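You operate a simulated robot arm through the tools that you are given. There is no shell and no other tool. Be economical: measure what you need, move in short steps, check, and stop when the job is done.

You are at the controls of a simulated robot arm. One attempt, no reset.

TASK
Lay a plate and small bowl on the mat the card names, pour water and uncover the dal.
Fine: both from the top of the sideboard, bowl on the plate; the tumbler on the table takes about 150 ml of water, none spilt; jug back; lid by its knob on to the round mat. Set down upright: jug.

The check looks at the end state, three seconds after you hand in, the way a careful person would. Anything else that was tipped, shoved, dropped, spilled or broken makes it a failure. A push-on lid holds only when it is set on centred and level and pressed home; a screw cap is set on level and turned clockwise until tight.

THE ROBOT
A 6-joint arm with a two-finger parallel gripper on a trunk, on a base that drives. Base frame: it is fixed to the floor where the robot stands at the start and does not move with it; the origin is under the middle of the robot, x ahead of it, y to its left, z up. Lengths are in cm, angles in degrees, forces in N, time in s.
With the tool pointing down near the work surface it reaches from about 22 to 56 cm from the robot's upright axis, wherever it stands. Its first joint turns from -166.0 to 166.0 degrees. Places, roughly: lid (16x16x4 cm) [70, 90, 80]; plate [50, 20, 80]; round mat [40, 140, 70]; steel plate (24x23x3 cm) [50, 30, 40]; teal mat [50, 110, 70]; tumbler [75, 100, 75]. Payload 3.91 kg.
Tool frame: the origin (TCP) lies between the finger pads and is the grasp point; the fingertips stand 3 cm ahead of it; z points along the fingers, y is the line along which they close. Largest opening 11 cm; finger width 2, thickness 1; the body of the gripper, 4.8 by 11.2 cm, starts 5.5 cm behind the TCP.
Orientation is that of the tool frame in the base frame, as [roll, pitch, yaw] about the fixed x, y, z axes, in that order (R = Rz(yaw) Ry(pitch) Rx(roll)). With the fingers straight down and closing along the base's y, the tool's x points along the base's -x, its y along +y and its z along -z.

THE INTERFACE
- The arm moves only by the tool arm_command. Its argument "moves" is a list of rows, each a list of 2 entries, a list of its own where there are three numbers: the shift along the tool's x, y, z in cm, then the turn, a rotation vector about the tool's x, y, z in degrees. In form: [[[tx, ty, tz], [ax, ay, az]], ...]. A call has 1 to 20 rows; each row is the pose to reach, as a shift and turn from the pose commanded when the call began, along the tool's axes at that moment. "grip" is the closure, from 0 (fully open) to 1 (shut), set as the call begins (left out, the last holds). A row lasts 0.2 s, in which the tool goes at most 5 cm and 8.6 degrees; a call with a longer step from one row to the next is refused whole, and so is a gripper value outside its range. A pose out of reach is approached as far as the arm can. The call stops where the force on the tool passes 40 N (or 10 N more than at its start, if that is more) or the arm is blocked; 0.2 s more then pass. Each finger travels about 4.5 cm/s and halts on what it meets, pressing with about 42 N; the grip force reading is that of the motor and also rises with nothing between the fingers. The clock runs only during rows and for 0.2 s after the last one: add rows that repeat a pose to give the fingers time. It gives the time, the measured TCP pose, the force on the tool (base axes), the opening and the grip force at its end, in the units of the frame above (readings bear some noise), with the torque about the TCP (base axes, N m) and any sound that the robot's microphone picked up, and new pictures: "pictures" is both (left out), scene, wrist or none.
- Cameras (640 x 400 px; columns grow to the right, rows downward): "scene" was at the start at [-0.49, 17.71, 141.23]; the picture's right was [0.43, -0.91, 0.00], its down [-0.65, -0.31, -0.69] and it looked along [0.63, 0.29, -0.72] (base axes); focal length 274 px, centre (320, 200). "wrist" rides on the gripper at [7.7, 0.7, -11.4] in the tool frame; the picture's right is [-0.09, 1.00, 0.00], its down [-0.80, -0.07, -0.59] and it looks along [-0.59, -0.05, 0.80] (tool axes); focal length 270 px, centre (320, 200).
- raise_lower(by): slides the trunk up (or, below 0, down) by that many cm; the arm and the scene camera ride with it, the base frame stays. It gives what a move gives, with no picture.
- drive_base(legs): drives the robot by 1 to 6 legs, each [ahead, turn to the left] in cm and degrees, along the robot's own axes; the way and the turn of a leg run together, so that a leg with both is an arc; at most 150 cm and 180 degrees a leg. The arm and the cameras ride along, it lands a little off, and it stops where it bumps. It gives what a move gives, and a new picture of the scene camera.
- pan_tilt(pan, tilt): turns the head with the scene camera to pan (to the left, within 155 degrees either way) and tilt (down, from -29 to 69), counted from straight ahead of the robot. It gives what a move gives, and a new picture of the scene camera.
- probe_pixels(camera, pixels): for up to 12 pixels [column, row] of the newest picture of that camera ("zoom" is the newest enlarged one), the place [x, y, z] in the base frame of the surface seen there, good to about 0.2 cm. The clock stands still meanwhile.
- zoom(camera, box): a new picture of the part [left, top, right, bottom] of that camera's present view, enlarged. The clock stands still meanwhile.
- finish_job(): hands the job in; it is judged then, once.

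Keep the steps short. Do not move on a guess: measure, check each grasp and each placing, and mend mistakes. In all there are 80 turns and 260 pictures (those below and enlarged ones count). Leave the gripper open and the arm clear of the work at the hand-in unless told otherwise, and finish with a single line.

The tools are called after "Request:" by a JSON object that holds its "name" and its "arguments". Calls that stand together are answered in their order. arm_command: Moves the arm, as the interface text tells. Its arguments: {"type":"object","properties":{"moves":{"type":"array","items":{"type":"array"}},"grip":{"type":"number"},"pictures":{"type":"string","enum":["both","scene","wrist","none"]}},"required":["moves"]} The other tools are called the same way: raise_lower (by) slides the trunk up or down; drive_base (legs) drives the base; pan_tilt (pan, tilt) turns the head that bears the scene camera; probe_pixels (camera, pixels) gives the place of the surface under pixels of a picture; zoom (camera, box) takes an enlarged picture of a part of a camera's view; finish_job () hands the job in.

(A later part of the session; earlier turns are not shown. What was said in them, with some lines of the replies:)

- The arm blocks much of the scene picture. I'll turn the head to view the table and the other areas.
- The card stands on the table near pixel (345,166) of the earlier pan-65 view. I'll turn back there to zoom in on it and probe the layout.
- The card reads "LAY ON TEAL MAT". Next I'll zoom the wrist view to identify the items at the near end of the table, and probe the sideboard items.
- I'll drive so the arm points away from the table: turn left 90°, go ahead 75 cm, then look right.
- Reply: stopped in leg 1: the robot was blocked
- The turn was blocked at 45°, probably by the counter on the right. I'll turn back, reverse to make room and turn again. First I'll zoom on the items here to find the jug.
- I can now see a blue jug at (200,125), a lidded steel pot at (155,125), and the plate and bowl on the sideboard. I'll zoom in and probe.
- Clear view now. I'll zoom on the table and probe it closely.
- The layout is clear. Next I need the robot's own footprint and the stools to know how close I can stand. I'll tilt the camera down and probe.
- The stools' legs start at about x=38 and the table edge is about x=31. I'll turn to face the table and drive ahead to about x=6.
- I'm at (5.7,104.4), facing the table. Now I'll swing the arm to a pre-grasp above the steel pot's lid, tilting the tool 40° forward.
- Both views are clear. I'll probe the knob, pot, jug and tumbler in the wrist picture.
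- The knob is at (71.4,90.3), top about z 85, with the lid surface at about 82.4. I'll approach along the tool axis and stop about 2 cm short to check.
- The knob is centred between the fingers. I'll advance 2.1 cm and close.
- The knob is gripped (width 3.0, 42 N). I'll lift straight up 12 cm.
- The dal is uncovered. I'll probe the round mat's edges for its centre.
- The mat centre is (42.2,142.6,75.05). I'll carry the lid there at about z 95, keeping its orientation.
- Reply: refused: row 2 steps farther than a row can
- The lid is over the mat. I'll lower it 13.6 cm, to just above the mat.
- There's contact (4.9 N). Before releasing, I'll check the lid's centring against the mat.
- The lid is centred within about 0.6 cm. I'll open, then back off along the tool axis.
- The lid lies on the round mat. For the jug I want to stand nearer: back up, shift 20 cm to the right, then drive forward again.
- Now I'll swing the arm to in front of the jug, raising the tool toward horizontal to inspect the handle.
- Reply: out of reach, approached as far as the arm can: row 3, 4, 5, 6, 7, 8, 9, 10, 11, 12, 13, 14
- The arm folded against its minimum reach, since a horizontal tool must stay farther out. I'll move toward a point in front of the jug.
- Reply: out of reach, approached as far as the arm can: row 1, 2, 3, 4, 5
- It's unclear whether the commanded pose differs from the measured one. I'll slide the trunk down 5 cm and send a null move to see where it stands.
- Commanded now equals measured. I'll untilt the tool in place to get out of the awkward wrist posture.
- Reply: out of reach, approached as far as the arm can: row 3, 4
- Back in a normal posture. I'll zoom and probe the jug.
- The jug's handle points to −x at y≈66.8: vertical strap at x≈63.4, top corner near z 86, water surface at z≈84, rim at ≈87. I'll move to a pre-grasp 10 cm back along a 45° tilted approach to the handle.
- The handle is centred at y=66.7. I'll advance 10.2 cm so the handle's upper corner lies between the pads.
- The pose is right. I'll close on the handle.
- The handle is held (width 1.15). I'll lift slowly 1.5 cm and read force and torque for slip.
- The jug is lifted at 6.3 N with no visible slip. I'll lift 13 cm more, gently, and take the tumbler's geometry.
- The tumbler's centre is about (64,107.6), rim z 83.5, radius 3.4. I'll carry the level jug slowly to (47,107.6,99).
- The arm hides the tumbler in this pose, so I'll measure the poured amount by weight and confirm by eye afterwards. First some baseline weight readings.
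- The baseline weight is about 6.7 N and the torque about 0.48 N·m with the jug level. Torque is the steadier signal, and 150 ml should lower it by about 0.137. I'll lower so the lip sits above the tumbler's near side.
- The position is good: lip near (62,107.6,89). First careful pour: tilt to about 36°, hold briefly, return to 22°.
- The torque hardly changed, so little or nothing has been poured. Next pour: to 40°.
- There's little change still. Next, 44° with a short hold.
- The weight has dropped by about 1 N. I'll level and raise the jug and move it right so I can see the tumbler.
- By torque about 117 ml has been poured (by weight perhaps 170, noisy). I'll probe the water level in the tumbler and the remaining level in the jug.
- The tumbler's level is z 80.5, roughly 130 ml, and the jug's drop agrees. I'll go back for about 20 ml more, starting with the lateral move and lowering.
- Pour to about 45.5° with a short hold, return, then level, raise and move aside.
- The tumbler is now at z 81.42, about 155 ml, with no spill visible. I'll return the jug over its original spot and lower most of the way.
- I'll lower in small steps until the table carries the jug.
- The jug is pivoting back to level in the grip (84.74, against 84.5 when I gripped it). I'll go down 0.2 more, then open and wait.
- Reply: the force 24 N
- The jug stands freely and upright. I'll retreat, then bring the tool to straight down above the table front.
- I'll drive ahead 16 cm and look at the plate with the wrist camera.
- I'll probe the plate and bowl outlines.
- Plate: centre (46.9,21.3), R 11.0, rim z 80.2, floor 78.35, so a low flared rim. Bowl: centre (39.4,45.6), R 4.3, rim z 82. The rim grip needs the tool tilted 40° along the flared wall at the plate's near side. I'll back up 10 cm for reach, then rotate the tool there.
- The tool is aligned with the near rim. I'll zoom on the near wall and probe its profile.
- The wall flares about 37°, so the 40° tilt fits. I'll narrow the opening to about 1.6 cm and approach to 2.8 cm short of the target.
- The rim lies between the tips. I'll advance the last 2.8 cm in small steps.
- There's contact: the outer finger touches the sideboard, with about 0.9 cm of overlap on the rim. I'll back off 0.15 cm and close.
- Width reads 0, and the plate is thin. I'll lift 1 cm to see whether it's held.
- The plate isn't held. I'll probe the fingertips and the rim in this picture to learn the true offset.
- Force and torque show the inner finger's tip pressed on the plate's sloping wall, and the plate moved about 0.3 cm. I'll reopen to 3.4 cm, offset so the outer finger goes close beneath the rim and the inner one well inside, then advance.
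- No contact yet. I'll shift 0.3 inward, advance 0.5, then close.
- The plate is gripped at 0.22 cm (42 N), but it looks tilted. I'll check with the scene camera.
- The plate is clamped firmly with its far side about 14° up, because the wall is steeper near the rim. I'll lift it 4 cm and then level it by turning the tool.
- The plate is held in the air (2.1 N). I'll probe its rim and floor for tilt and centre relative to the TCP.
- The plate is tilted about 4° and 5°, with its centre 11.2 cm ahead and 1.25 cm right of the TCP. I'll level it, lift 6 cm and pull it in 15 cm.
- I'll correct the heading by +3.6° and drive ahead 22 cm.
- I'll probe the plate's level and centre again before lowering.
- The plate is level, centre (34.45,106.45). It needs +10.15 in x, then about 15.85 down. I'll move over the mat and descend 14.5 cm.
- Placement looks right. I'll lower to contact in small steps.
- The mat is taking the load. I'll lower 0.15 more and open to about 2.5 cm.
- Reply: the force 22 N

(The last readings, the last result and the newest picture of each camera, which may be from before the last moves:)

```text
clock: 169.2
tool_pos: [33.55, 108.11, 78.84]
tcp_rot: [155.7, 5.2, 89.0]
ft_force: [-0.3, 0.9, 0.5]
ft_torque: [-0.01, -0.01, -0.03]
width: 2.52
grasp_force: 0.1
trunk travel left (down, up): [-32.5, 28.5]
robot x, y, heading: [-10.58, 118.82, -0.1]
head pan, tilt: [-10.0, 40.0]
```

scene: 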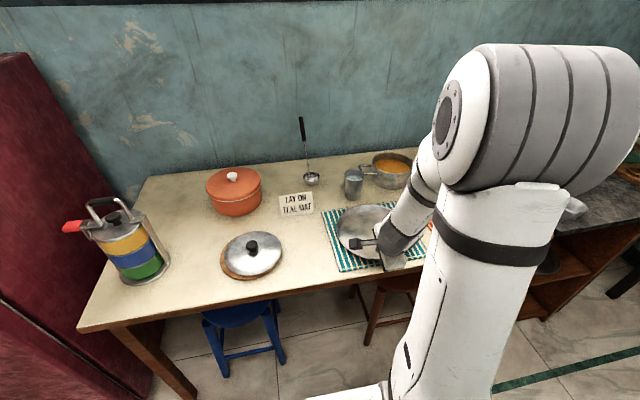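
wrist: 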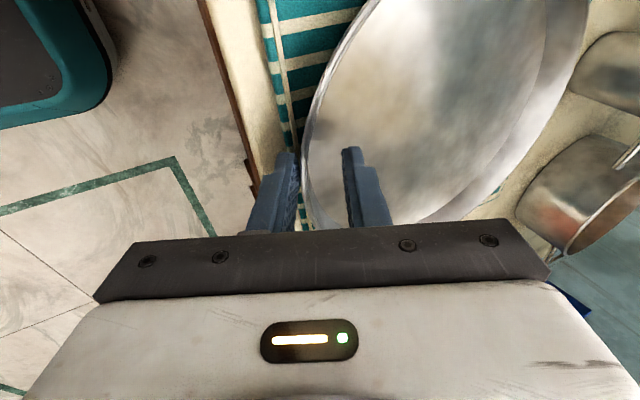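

The plate has settled. I'll withdraw along the tool axis, rise, straighten the tool, then drive toward the bowl.

Request:
{"name": "arm_command", "arguments": {"moves": [[[0, 0, -1], [0, 0, 0]], [[0, 0, -3], [0, 0, 0]], [[-0.3, 1.4, -6], [0, 1, 0.5]], [[-0.6, 2.8, -9.2], [0, 2, 1]], [[-1, 4.2, -12.4], [0, 3.3, 1.7]], [[-1.3, 5.7, -15.7], [0, 4.4, 2.35]]], "pictures": "wrist"}}

Request:
{"name": "drive_base", "arguments": {"legs": [[-20, 0], [0, -90], [62, 0], [0, 90]]}}

```text
clock: 170.6
tool_pos: [31.96, 108.34, 95.56]
tcp_rot: [155.7, 0.1, 88.6]
ft_force: [0.4, -0.5, -0.2]
ft_torque: [-0.01, 0.0, -0.02]
width: 2.52
grasp_force: 0.1
trunk travel left (down, up): [-32.5, 28.5]
robot x, y, heading: [-10.28, 119.04, -0.2]
head pan, tilt: [-10.0, 40.0]
```

wrist: 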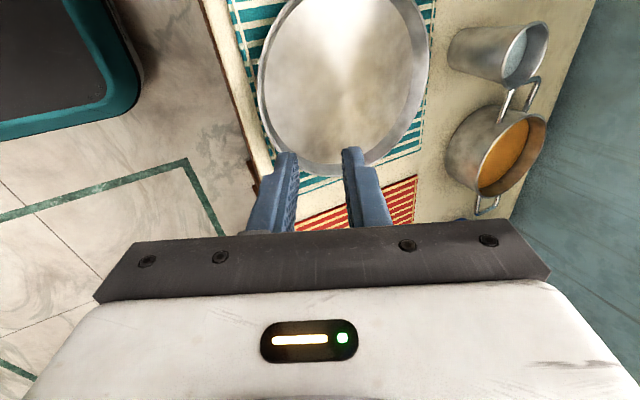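

```text
clock: 182.9
tool_pos: [11.4, 45.22, 95.59]
tcp_rot: [155.7, 0.3, 87.5]
ft_force: [-0.5, -0.4, 0.4]
ft_torque: [0.01, -0.06, 0.02]
width: 2.52
grasp_force: 0.1
trunk travel left (down, up): [-32.5, 28.5]
robot x, y, heading: [-30.98, 56.34, -1.5]
head pan, tilt: [-10.0, 40.0]
```

scene: 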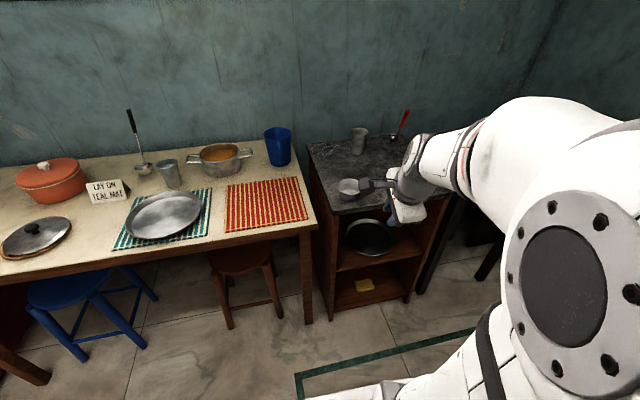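

I'll check the plate's placement from here, then drive ahead 20 cm to the bowl.

Request:
{"name": "zoom", "arguments": {"camera": "scene", "box": [80, 140, 260, 270]}}

Request:
{"name": "probe_pixels", "arguments": {"camera": "scene", "pixels": [[126, 222], [202, 209], [165, 213], [150, 210], [180, 212], [188, 192], [113, 248], [205, 238], [212, 190], [135, 203]]}}

Request:
{"name": "drive_base", "arguments": {"legs": [[0, 1.5], [20, 0]]}}

Request:
{"name": "arm_command", "arguments": {"moves": [[[0, 0, 0], [0, 0, 0]], [[0, 0, 0], [0, 0, 0]]], "grip": 0.73, "pictures": "wrist"}}

```text
3.08 times, centred on (170, 205) of scene
```

zoom: 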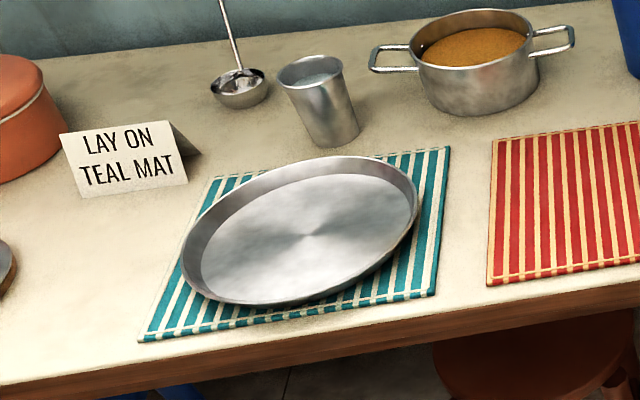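

```text
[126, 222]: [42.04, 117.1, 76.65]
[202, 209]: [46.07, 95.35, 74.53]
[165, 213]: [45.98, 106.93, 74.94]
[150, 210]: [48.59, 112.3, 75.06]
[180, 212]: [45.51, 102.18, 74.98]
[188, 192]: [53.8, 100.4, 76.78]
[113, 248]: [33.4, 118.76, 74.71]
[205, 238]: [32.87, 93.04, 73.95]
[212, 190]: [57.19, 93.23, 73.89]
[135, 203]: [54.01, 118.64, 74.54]
```

```text
clock: 184.8
tool_pos: [31.46, 46.41, 95.47]
tcp_rot: [155.8, 0.3, 89.2]
ft_force: [-0.7, 0.4, 0.5]
ft_torque: [0.0, 0.01, 0.01]
width: 2.52
grasp_force: 0.0
trunk travel left (down, up): [-32.5, 28.5]
robot x, y, heading: [-11.26, 56.42, -0.0]
head pan, tilt: [-10.0, 40.0]
```

scene: 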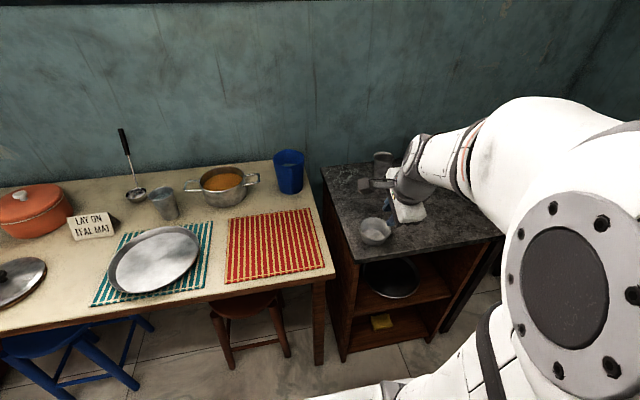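

```text
clock: 185.4
tool_pos: [31.37, 46.42, 95.59]
tcp_rot: [155.7, 0.3, 89.2]
ft_force: [0.6, 0.7, -0.1]
ft_torque: [0.01, 0.02, -0.01]
width: 2.97
grasp_force: 0.1
trunk travel left (down, up): [-32.5, 28.5]
robot x, y, heading: [-11.2, 56.65, 0.1]
head pan, tilt: [-10.0, 40.0]
```

wrist: 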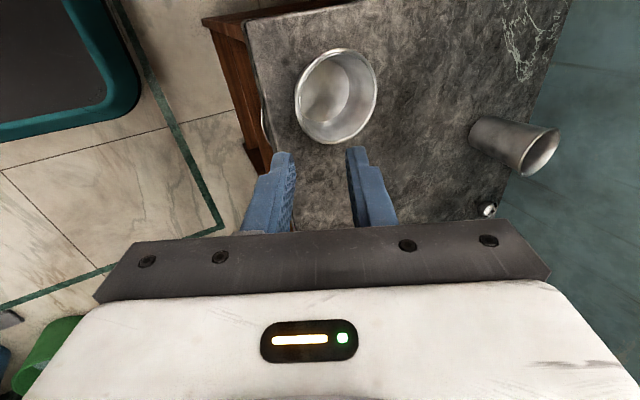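

The plate is flat and on the mat. Now the bowl, so I'll probe its rim and walls.

Request:
{"name": "probe_pixels", "arguments": {"camera": "wrist", "pixels": [[296, 100], [298, 85], [376, 90], [340, 50], [325, 143], [330, 100], [350, 105], [360, 100], [368, 97], [302, 115], [345, 140], [310, 62]]}}

Request:
{"name": "zoom", "arguments": {"camera": "wrist", "box": [240, 20, 440, 220]}}

```text
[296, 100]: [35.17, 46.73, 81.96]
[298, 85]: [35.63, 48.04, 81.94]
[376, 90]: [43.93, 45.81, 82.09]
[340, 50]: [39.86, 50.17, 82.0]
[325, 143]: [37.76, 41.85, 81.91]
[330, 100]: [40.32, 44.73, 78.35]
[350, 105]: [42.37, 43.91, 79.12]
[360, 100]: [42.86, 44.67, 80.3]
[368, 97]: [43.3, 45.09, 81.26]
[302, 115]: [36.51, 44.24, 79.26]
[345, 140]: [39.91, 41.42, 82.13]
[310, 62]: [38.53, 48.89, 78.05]
```

```text
2.00 times, centred on (340, 120) of wrist
```

zoom: 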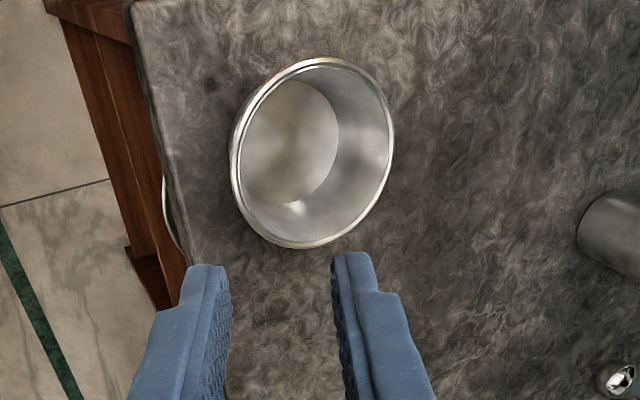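

The bowl's wall slope is 23.5°, matching the current 24° tilt. I'll approach so the near wall goes between the fingers.

Request:
{"name": "arm_command", "arguments": {"moves": [[[-0.2, -1.1, 3], [0, 0, 0]], [[-0.41, -2.19, 6.5], [0, 0, 0]], [[-0.41, -2.19, 9.5], [0, 0, 0]], [[-0.41, -2.19, 11.3], [0, 0, 0]], [[-0.41, -2.19, 12.3], [0, 0, 0]], [[-0.41, -2.19, 13.1], [0, 0, 0]]], "pictures": "wrist"}}

Request:
{"name": "zoom", "arguments": {"camera": "wrist", "box": [220, 40, 420, 240]}}

```text
clock: 186.8
tool_pos: [34.8, 45.9, 82.62]
tcp_rot: [155.7, 0.3, 89.2]
ft_force: [-0.2, 0.7, -0.5]
ft_torque: [0.0, 0.02, 0.01]
width: 2.98
grasp_force: 0.0
trunk travel left (down, up): [-32.5, 28.5]
robot x, y, heading: [-11.22, 56.6, 0.1]
head pan, tilt: [-10.0, 40.0]
```

wrist: 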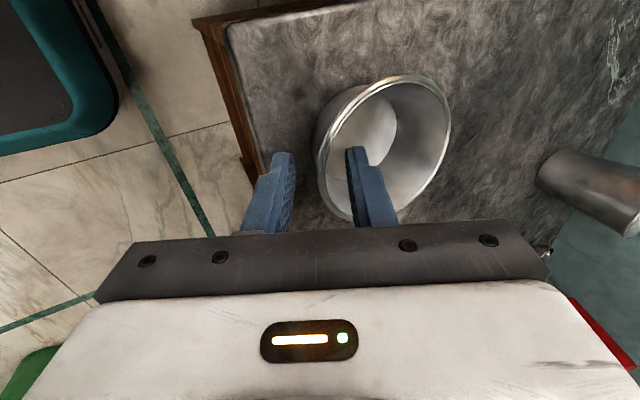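

```text
2.00 times, centred on (320, 140) of wrist
```

zoom: 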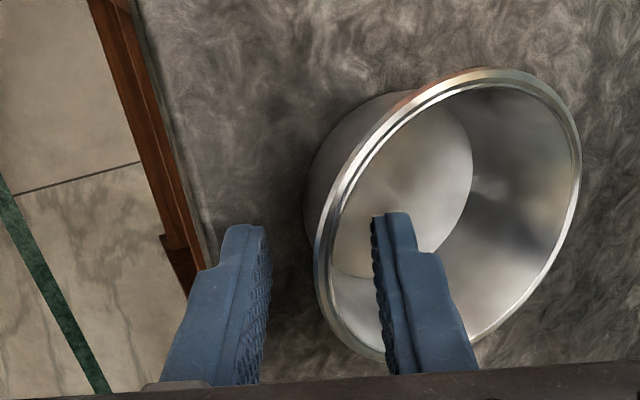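

The bowl's wall is between the fingers and nothing has been touched. I'll close, then lift gently.

Request:
{"name": "arm_command", "arguments": {"moves": [[[0, 0, 0], [0, 0, 0]], [[0, 0, 0], [0, 0, 0]], [[0, 0, 0], [0, 0, 0]], [[0, 0, 0], [0, 0, 0]]], "grip": 1, "pictures": "none"}}

Request:
{"name": "arm_command", "arguments": {"moves": [[[0, 0.2, -0.45], [0, 0, 0]], [[0, 0.62, -1.37], [0, 0, 0]], [[0, 1.6, -3.6], [0, 0, 0]], [[0, 2.9, -6.4], [0, 0, 0]], [[0, 4.1, -9.1], [0, 0, 0]], [[0, 4.9, -10.9], [0, 0, 0]]], "pictures": "both"}}

```text
clock: 187.8
tool_pos: [34.79, 45.85, 82.62]
tcp_rot: [155.8, 0.3, 89.1]
ft_force: [-0.6, 0.5, 0.2]
ft_torque: [0.0, 0.04, 0.0]
width: 0.11
grasp_force: 41.2
trunk travel left (down, up): [-32.5, 28.5]
robot x, y, heading: [-10.96, 56.65, 0.1]
head pan, tilt: [-10.0, 40.0]
```

```text
clock: 189.2
tool_pos: [34.67, 45.92, 94.74]
tcp_rot: [155.7, 0.3, 89.2]
ft_force: [-0.6, 0.3, -0.4]
ft_torque: [-0.01, 0.02, 0.01]
width: 0.11
grasp_force: 41.7
trunk travel left (down, up): [-32.5, 28.5]
robot x, y, heading: [-10.99, 56.52, 0.3]
head pan, tilt: [-10.0, 40.0]
```

scene: 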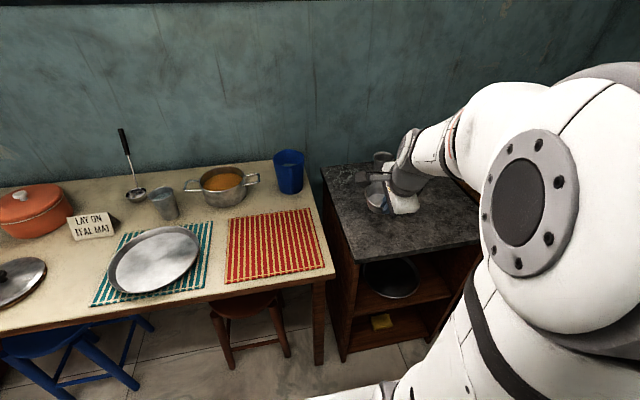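
wrist: 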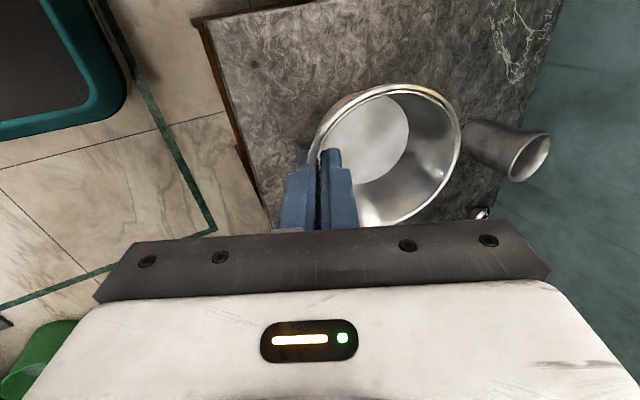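

The bowl is held. I'll probe its level and centre relative to the TCP.

Request:
{"name": "probe_pixels", "arguments": {"camera": "wrist", "pixels": [[326, 130], [350, 103], [400, 86], [440, 98], [459, 140], [430, 196], [400, 221], [375, 140], [390, 115], [360, 120], [385, 170], [400, 135]]}}

Request:
{"name": "drive_base", "arguments": {"legs": [[-22, 0], [0, 90], [61, 0], [0, -90]]}}

```text
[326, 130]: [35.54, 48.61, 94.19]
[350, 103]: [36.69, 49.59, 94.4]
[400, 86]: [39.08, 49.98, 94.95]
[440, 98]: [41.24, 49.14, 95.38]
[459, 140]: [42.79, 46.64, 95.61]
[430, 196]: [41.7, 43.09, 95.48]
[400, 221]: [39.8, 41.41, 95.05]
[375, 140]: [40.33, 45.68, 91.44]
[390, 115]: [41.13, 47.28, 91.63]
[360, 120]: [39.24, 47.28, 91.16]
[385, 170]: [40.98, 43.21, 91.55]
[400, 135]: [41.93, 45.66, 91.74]
```

```text
clock: 201.5
tool_pos: [12.79, 104.52, 94.73]
tcp_rot: [155.7, 0.3, 87.8]
ft_force: [0.5, -0.4, -0.3]
ft_torque: [-0.01, 0.01, -0.02]
width: 0.14
grasp_force: 41.0
trunk travel left (down, up): [-32.5, 28.5]
robot x, y, heading: [-32.86, 117.52, -1.0]
head pan, tilt: [-10.0, 40.0]
```

scene: 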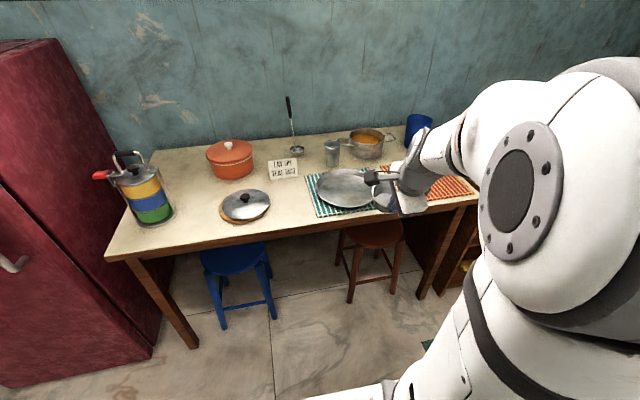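

The bowl is tilted 12° with its far side up, which I'll level with the tool. First I'll turn 1° and drive ahead 22 cm, then level the bowl in the air.

Request:
{"name": "drive_base", "arguments": {"legs": [[0, 1], [22, 0]]}}

Request:
{"name": "arm_command", "arguments": {"moves": [[[0, 0, 0], [4, 0, 0]], [[0, 0, 0], [8, 0, 0]], [[0, 0, 0], [12, 0, 0]], [[0, 0, 0], [12, 0, 0]]], "pictures": "both"}}

```text
clock: 203.5
tool_pos: [34.9, 105.39, 94.84]
tcp_rot: [155.6, 0.3, 88.8]
ft_force: [-0.8, 0.6, -0.3]
ft_torque: [0.0, 0.03, 0.01]
width: 0.11
grasp_force: 41.1
trunk travel left (down, up): [-32.5, 28.5]
robot x, y, heading: [-10.61, 117.47, 0.4]
head pan, tilt: [-10.0, 40.0]
```

scene: 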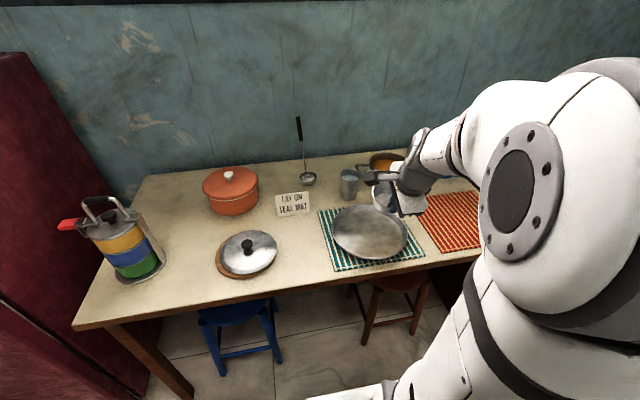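

```text
clock: 204.5
tool_pos: [34.9, 105.38, 94.68]
tcp_rot: [167.7, 0.3, 88.7]
ft_force: [-0.4, 0.5, 0.1]
ft_torque: [0.03, 0.0, -0.01]
width: 0.14
grasp_force: 40.9
trunk travel left (down, up): [-32.5, 28.5]
robot x, y, heading: [-10.84, 117.78, 0.7]
head pan, tilt: [-10.0, 40.0]
5 turns are left
```

scene: 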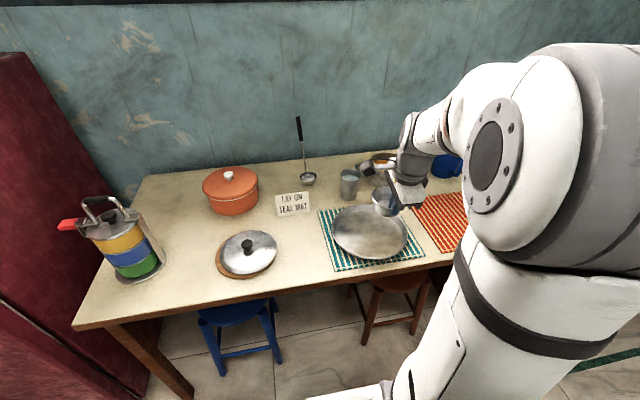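
wrist: 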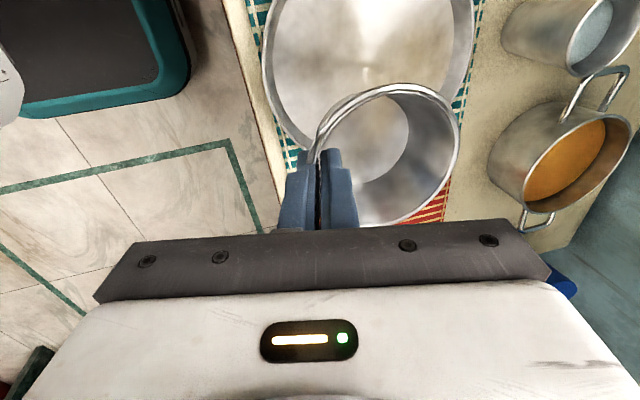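

Five turns are left. I'll move over the plate centre, descend to about 0.4 cm above its floor, and probe the bowl.

Request:
{"name": "arm_command", "arguments": {"moves": [[[0.5, 1.9, 0.4], [0, 0, 0]], [[1.3, 5.06, 1.09], [0, 0, 0]], [[1.31, 4.4, 4], [0, 0, 0]], [[1.33, 3.6, 7.8], [0, 0, 0]], [[1.35, 2.8, 11.5], [0, 0, 0]], [[1.36, 2.2, 14.2], [0, 0, 0]], [[1.37, 1.95, 15.36], [0, 0, 0]], [[1.37, 1.95, 15.36], [0, 0, 0]]], "pictures": "both"}}

Request:
{"name": "probe_pixels", "arguments": {"camera": "wrist", "pixels": [[330, 130], [400, 86], [440, 98], [459, 140], [430, 196], [400, 221], [375, 140], [390, 115], [360, 125], [400, 135]]}}

Request:
{"name": "zoom", "arguments": {"camera": "scene", "box": [280, 150, 460, 290]}}

```text
clock: 206.3
tool_pos: [40.1, 106.42, 80.23]
tcp_rot: [167.7, 0.3, 88.7]
ft_force: [-0.4, 0.0, -1.0]
ft_torque: [-0.03, 0.03, 0.01]
width: 0.13
grasp_force: 40.7
trunk travel left (down, up): [-32.5, 28.5]
robot x, y, heading: [-10.89, 117.46, 0.3]
head pan, tilt: [-10.0, 40.0]
```

scene: 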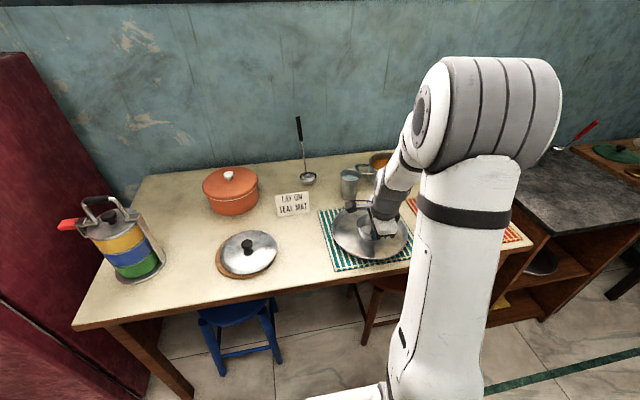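
wrist: 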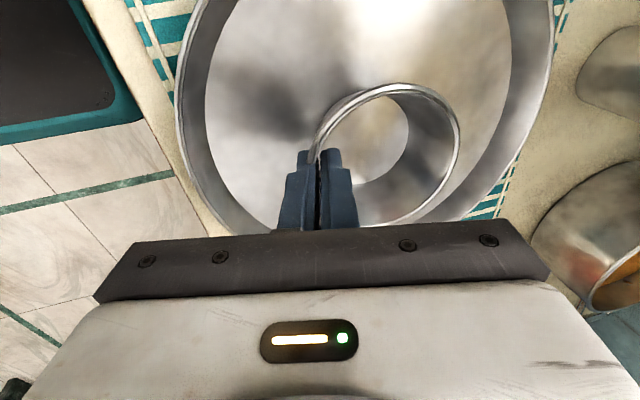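

```text
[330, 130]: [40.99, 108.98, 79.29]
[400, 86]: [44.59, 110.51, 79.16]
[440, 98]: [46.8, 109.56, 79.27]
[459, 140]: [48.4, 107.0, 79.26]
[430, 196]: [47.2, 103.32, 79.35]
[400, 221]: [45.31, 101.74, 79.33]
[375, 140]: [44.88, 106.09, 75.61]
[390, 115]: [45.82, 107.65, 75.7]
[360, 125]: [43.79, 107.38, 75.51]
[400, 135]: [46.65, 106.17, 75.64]
```

```text
2.86 times, centred on (370, 220) of scene
4 turns are left
```

zoom: 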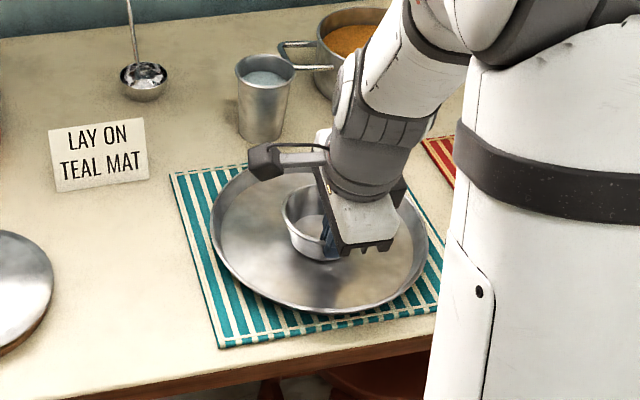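

The bowl is level, centred on the plate and about 0.25 cm above it. I'll lower to contact, open to 2.9 cm, withdraw straight along the tool axis, then move clear.

Request:
{"name": "arm_command", "arguments": {"moves": [[[0, -0.03, 0.13], [0, 0, 0]], [[0, -0.05, 0.24], [0, 0, 0]], [[0, -0.06, 0.3], [0, 0, 0]]], "pictures": "none"}}

Request:
{"name": "arm_command", "arguments": {"moves": [[[0, 0, 0], [0, 0, 0]], [[0, 0, 0], [0, 0, 0]], [[0, 0, 0], [0, 0, 0]], [[0, 0, 0], [0, 0, 0]], [[0, 0, -1], [0, 0, 0]], [[0, 0, -2.5], [0, 0, 0]], [[0, 0, -5], [0, 0, 0]], [[0, 0, -9], [0, 0, 0]], [[0, 0, -13], [0, 0, 0]], [[0, 0, -17], [0, 0, 0]], [[0, -4, -18], [0, 0, 0]], [[0, -8, -19], [0, 0, 0]]], "grip": 0.74, "pictures": "both"}}

Request:
{"name": "zoom", "arguments": {"camera": "scene", "box": [200, 140, 460, 300]}}

```text
clock: 207.1
tool_pos: [40.14, 106.6, 79.94]
tcp_rot: [167.7, 0.3, 88.7]
ft_force: [0.6, 0.0, 0.9]
ft_torque: [-0.05, 0.0, 0.0]
width: 0.14
grasp_force: 41.4
trunk travel left (down, up): [-32.5, 28.5]
robot x, y, heading: [-10.76, 117.26, 0.2]
head pan, tilt: [-10.0, 40.0]
```

```text
clock: 209.7
tool_pos: [28.09, 106.71, 96.72]
tcp_rot: [167.6, 0.4, 88.8]
ft_force: [0.2, -0.7, -0.5]
ft_torque: [0.02, 0.0, 0.03]
width: 2.86
grasp_force: 0.0
trunk travel left (down, up): [-32.5, 28.5]
robot x, y, heading: [-10.87, 117.12, 0.4]
head pan, tilt: [-10.0, 40.0]
```

scene: 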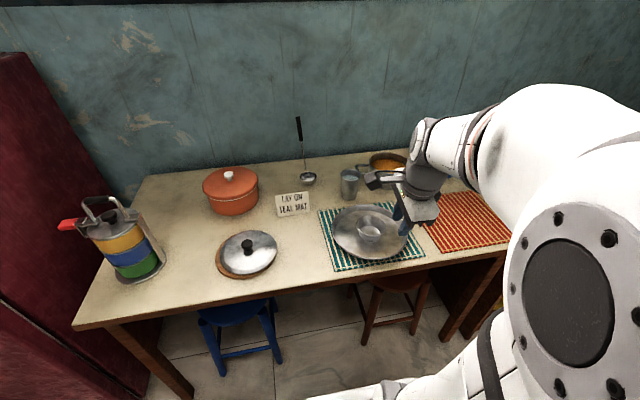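
wrist: 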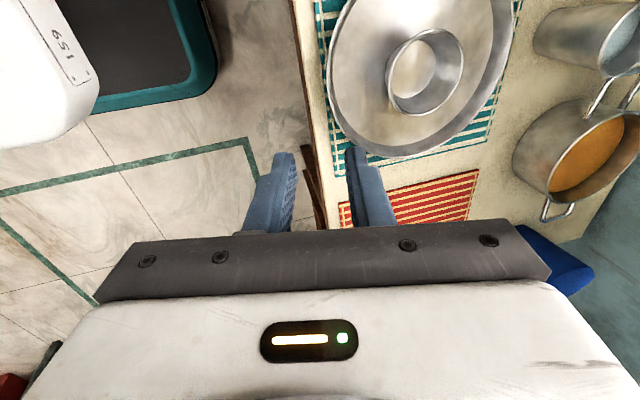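

```text
2.46 times, centred on (330, 220) of scene
3 turns are left
```

zoom: 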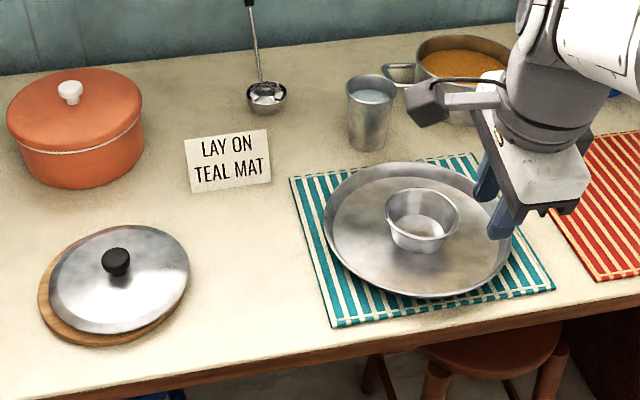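

Bowl on plate on the teal mat, dal uncovered, tumbler filled, jug back. I'll open the gripper fully and back the robot away from the table.

Request:
{"name": "arm_command", "arguments": {"moves": [[[0, 0, -1], [0, 0, 0]], [[0, 0, -2], [0, 0, 0]], [[0, 0, -2], [0, 0, 0]], [[0, 0, -2], [0, 0, 0]], [[0, 0, -2], [0, 0, 0]], [[0, 0, -2], [0, 0, 0]]], "grip": 0, "pictures": "none"}}

Request:
{"name": "drive_base", "arguments": {"legs": [[-20, 0]]}}

```text
clock: 211.1
tool_pos: [27.72, 106.82, 98.64]
tcp_rot: [167.7, 0.3, 88.8]
ft_force: [0.2, 0.7, -0.2]
ft_torque: [0.03, -0.04, 0.02]
width: 11.01
grasp_force: 0.0
trunk travel left (down, up): [-32.5, 28.5]
robot x, y, heading: [-10.85, 117.48, 0.2]
head pan, tilt: [-10.0, 40.0]
```

```text
clock: 212.7
tool_pos: [7.57, 106.74, 98.72]
tcp_rot: [167.7, 0.3, 88.8]
ft_force: [-0.2, 0.0, 0.0]
ft_torque: [-0.02, 0.04, 0.0]
width: 11.0
grasp_force: 0.0
trunk travel left (down, up): [-32.5, 28.5]
robot x, y, heading: [-30.97, 117.18, 0.3]
head pan, tilt: [-10.0, 40.0]
2 turns are left
```

scene: 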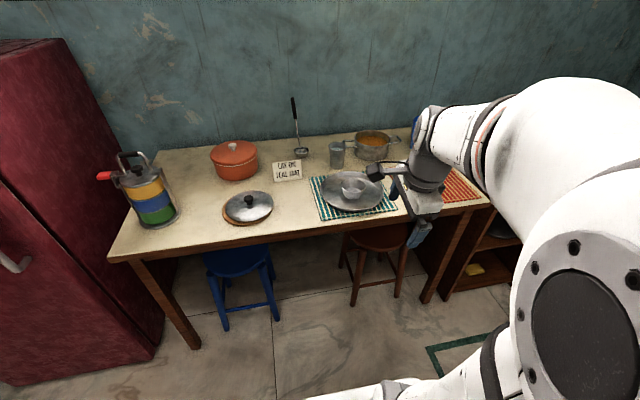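

The gripper is open, the arm is clear of the table and everything is in place, so I'm handing in.

Request:
{"name": "finish_job", "arguments": {}}

```text
The job is handed in.
```

The job is handed in: plate on the teal mat with the bowl on it, about 155 ml of water (estimated) in the tumbler with no spill seen, jug back upright in its place, and the dal's lid on the round mat.
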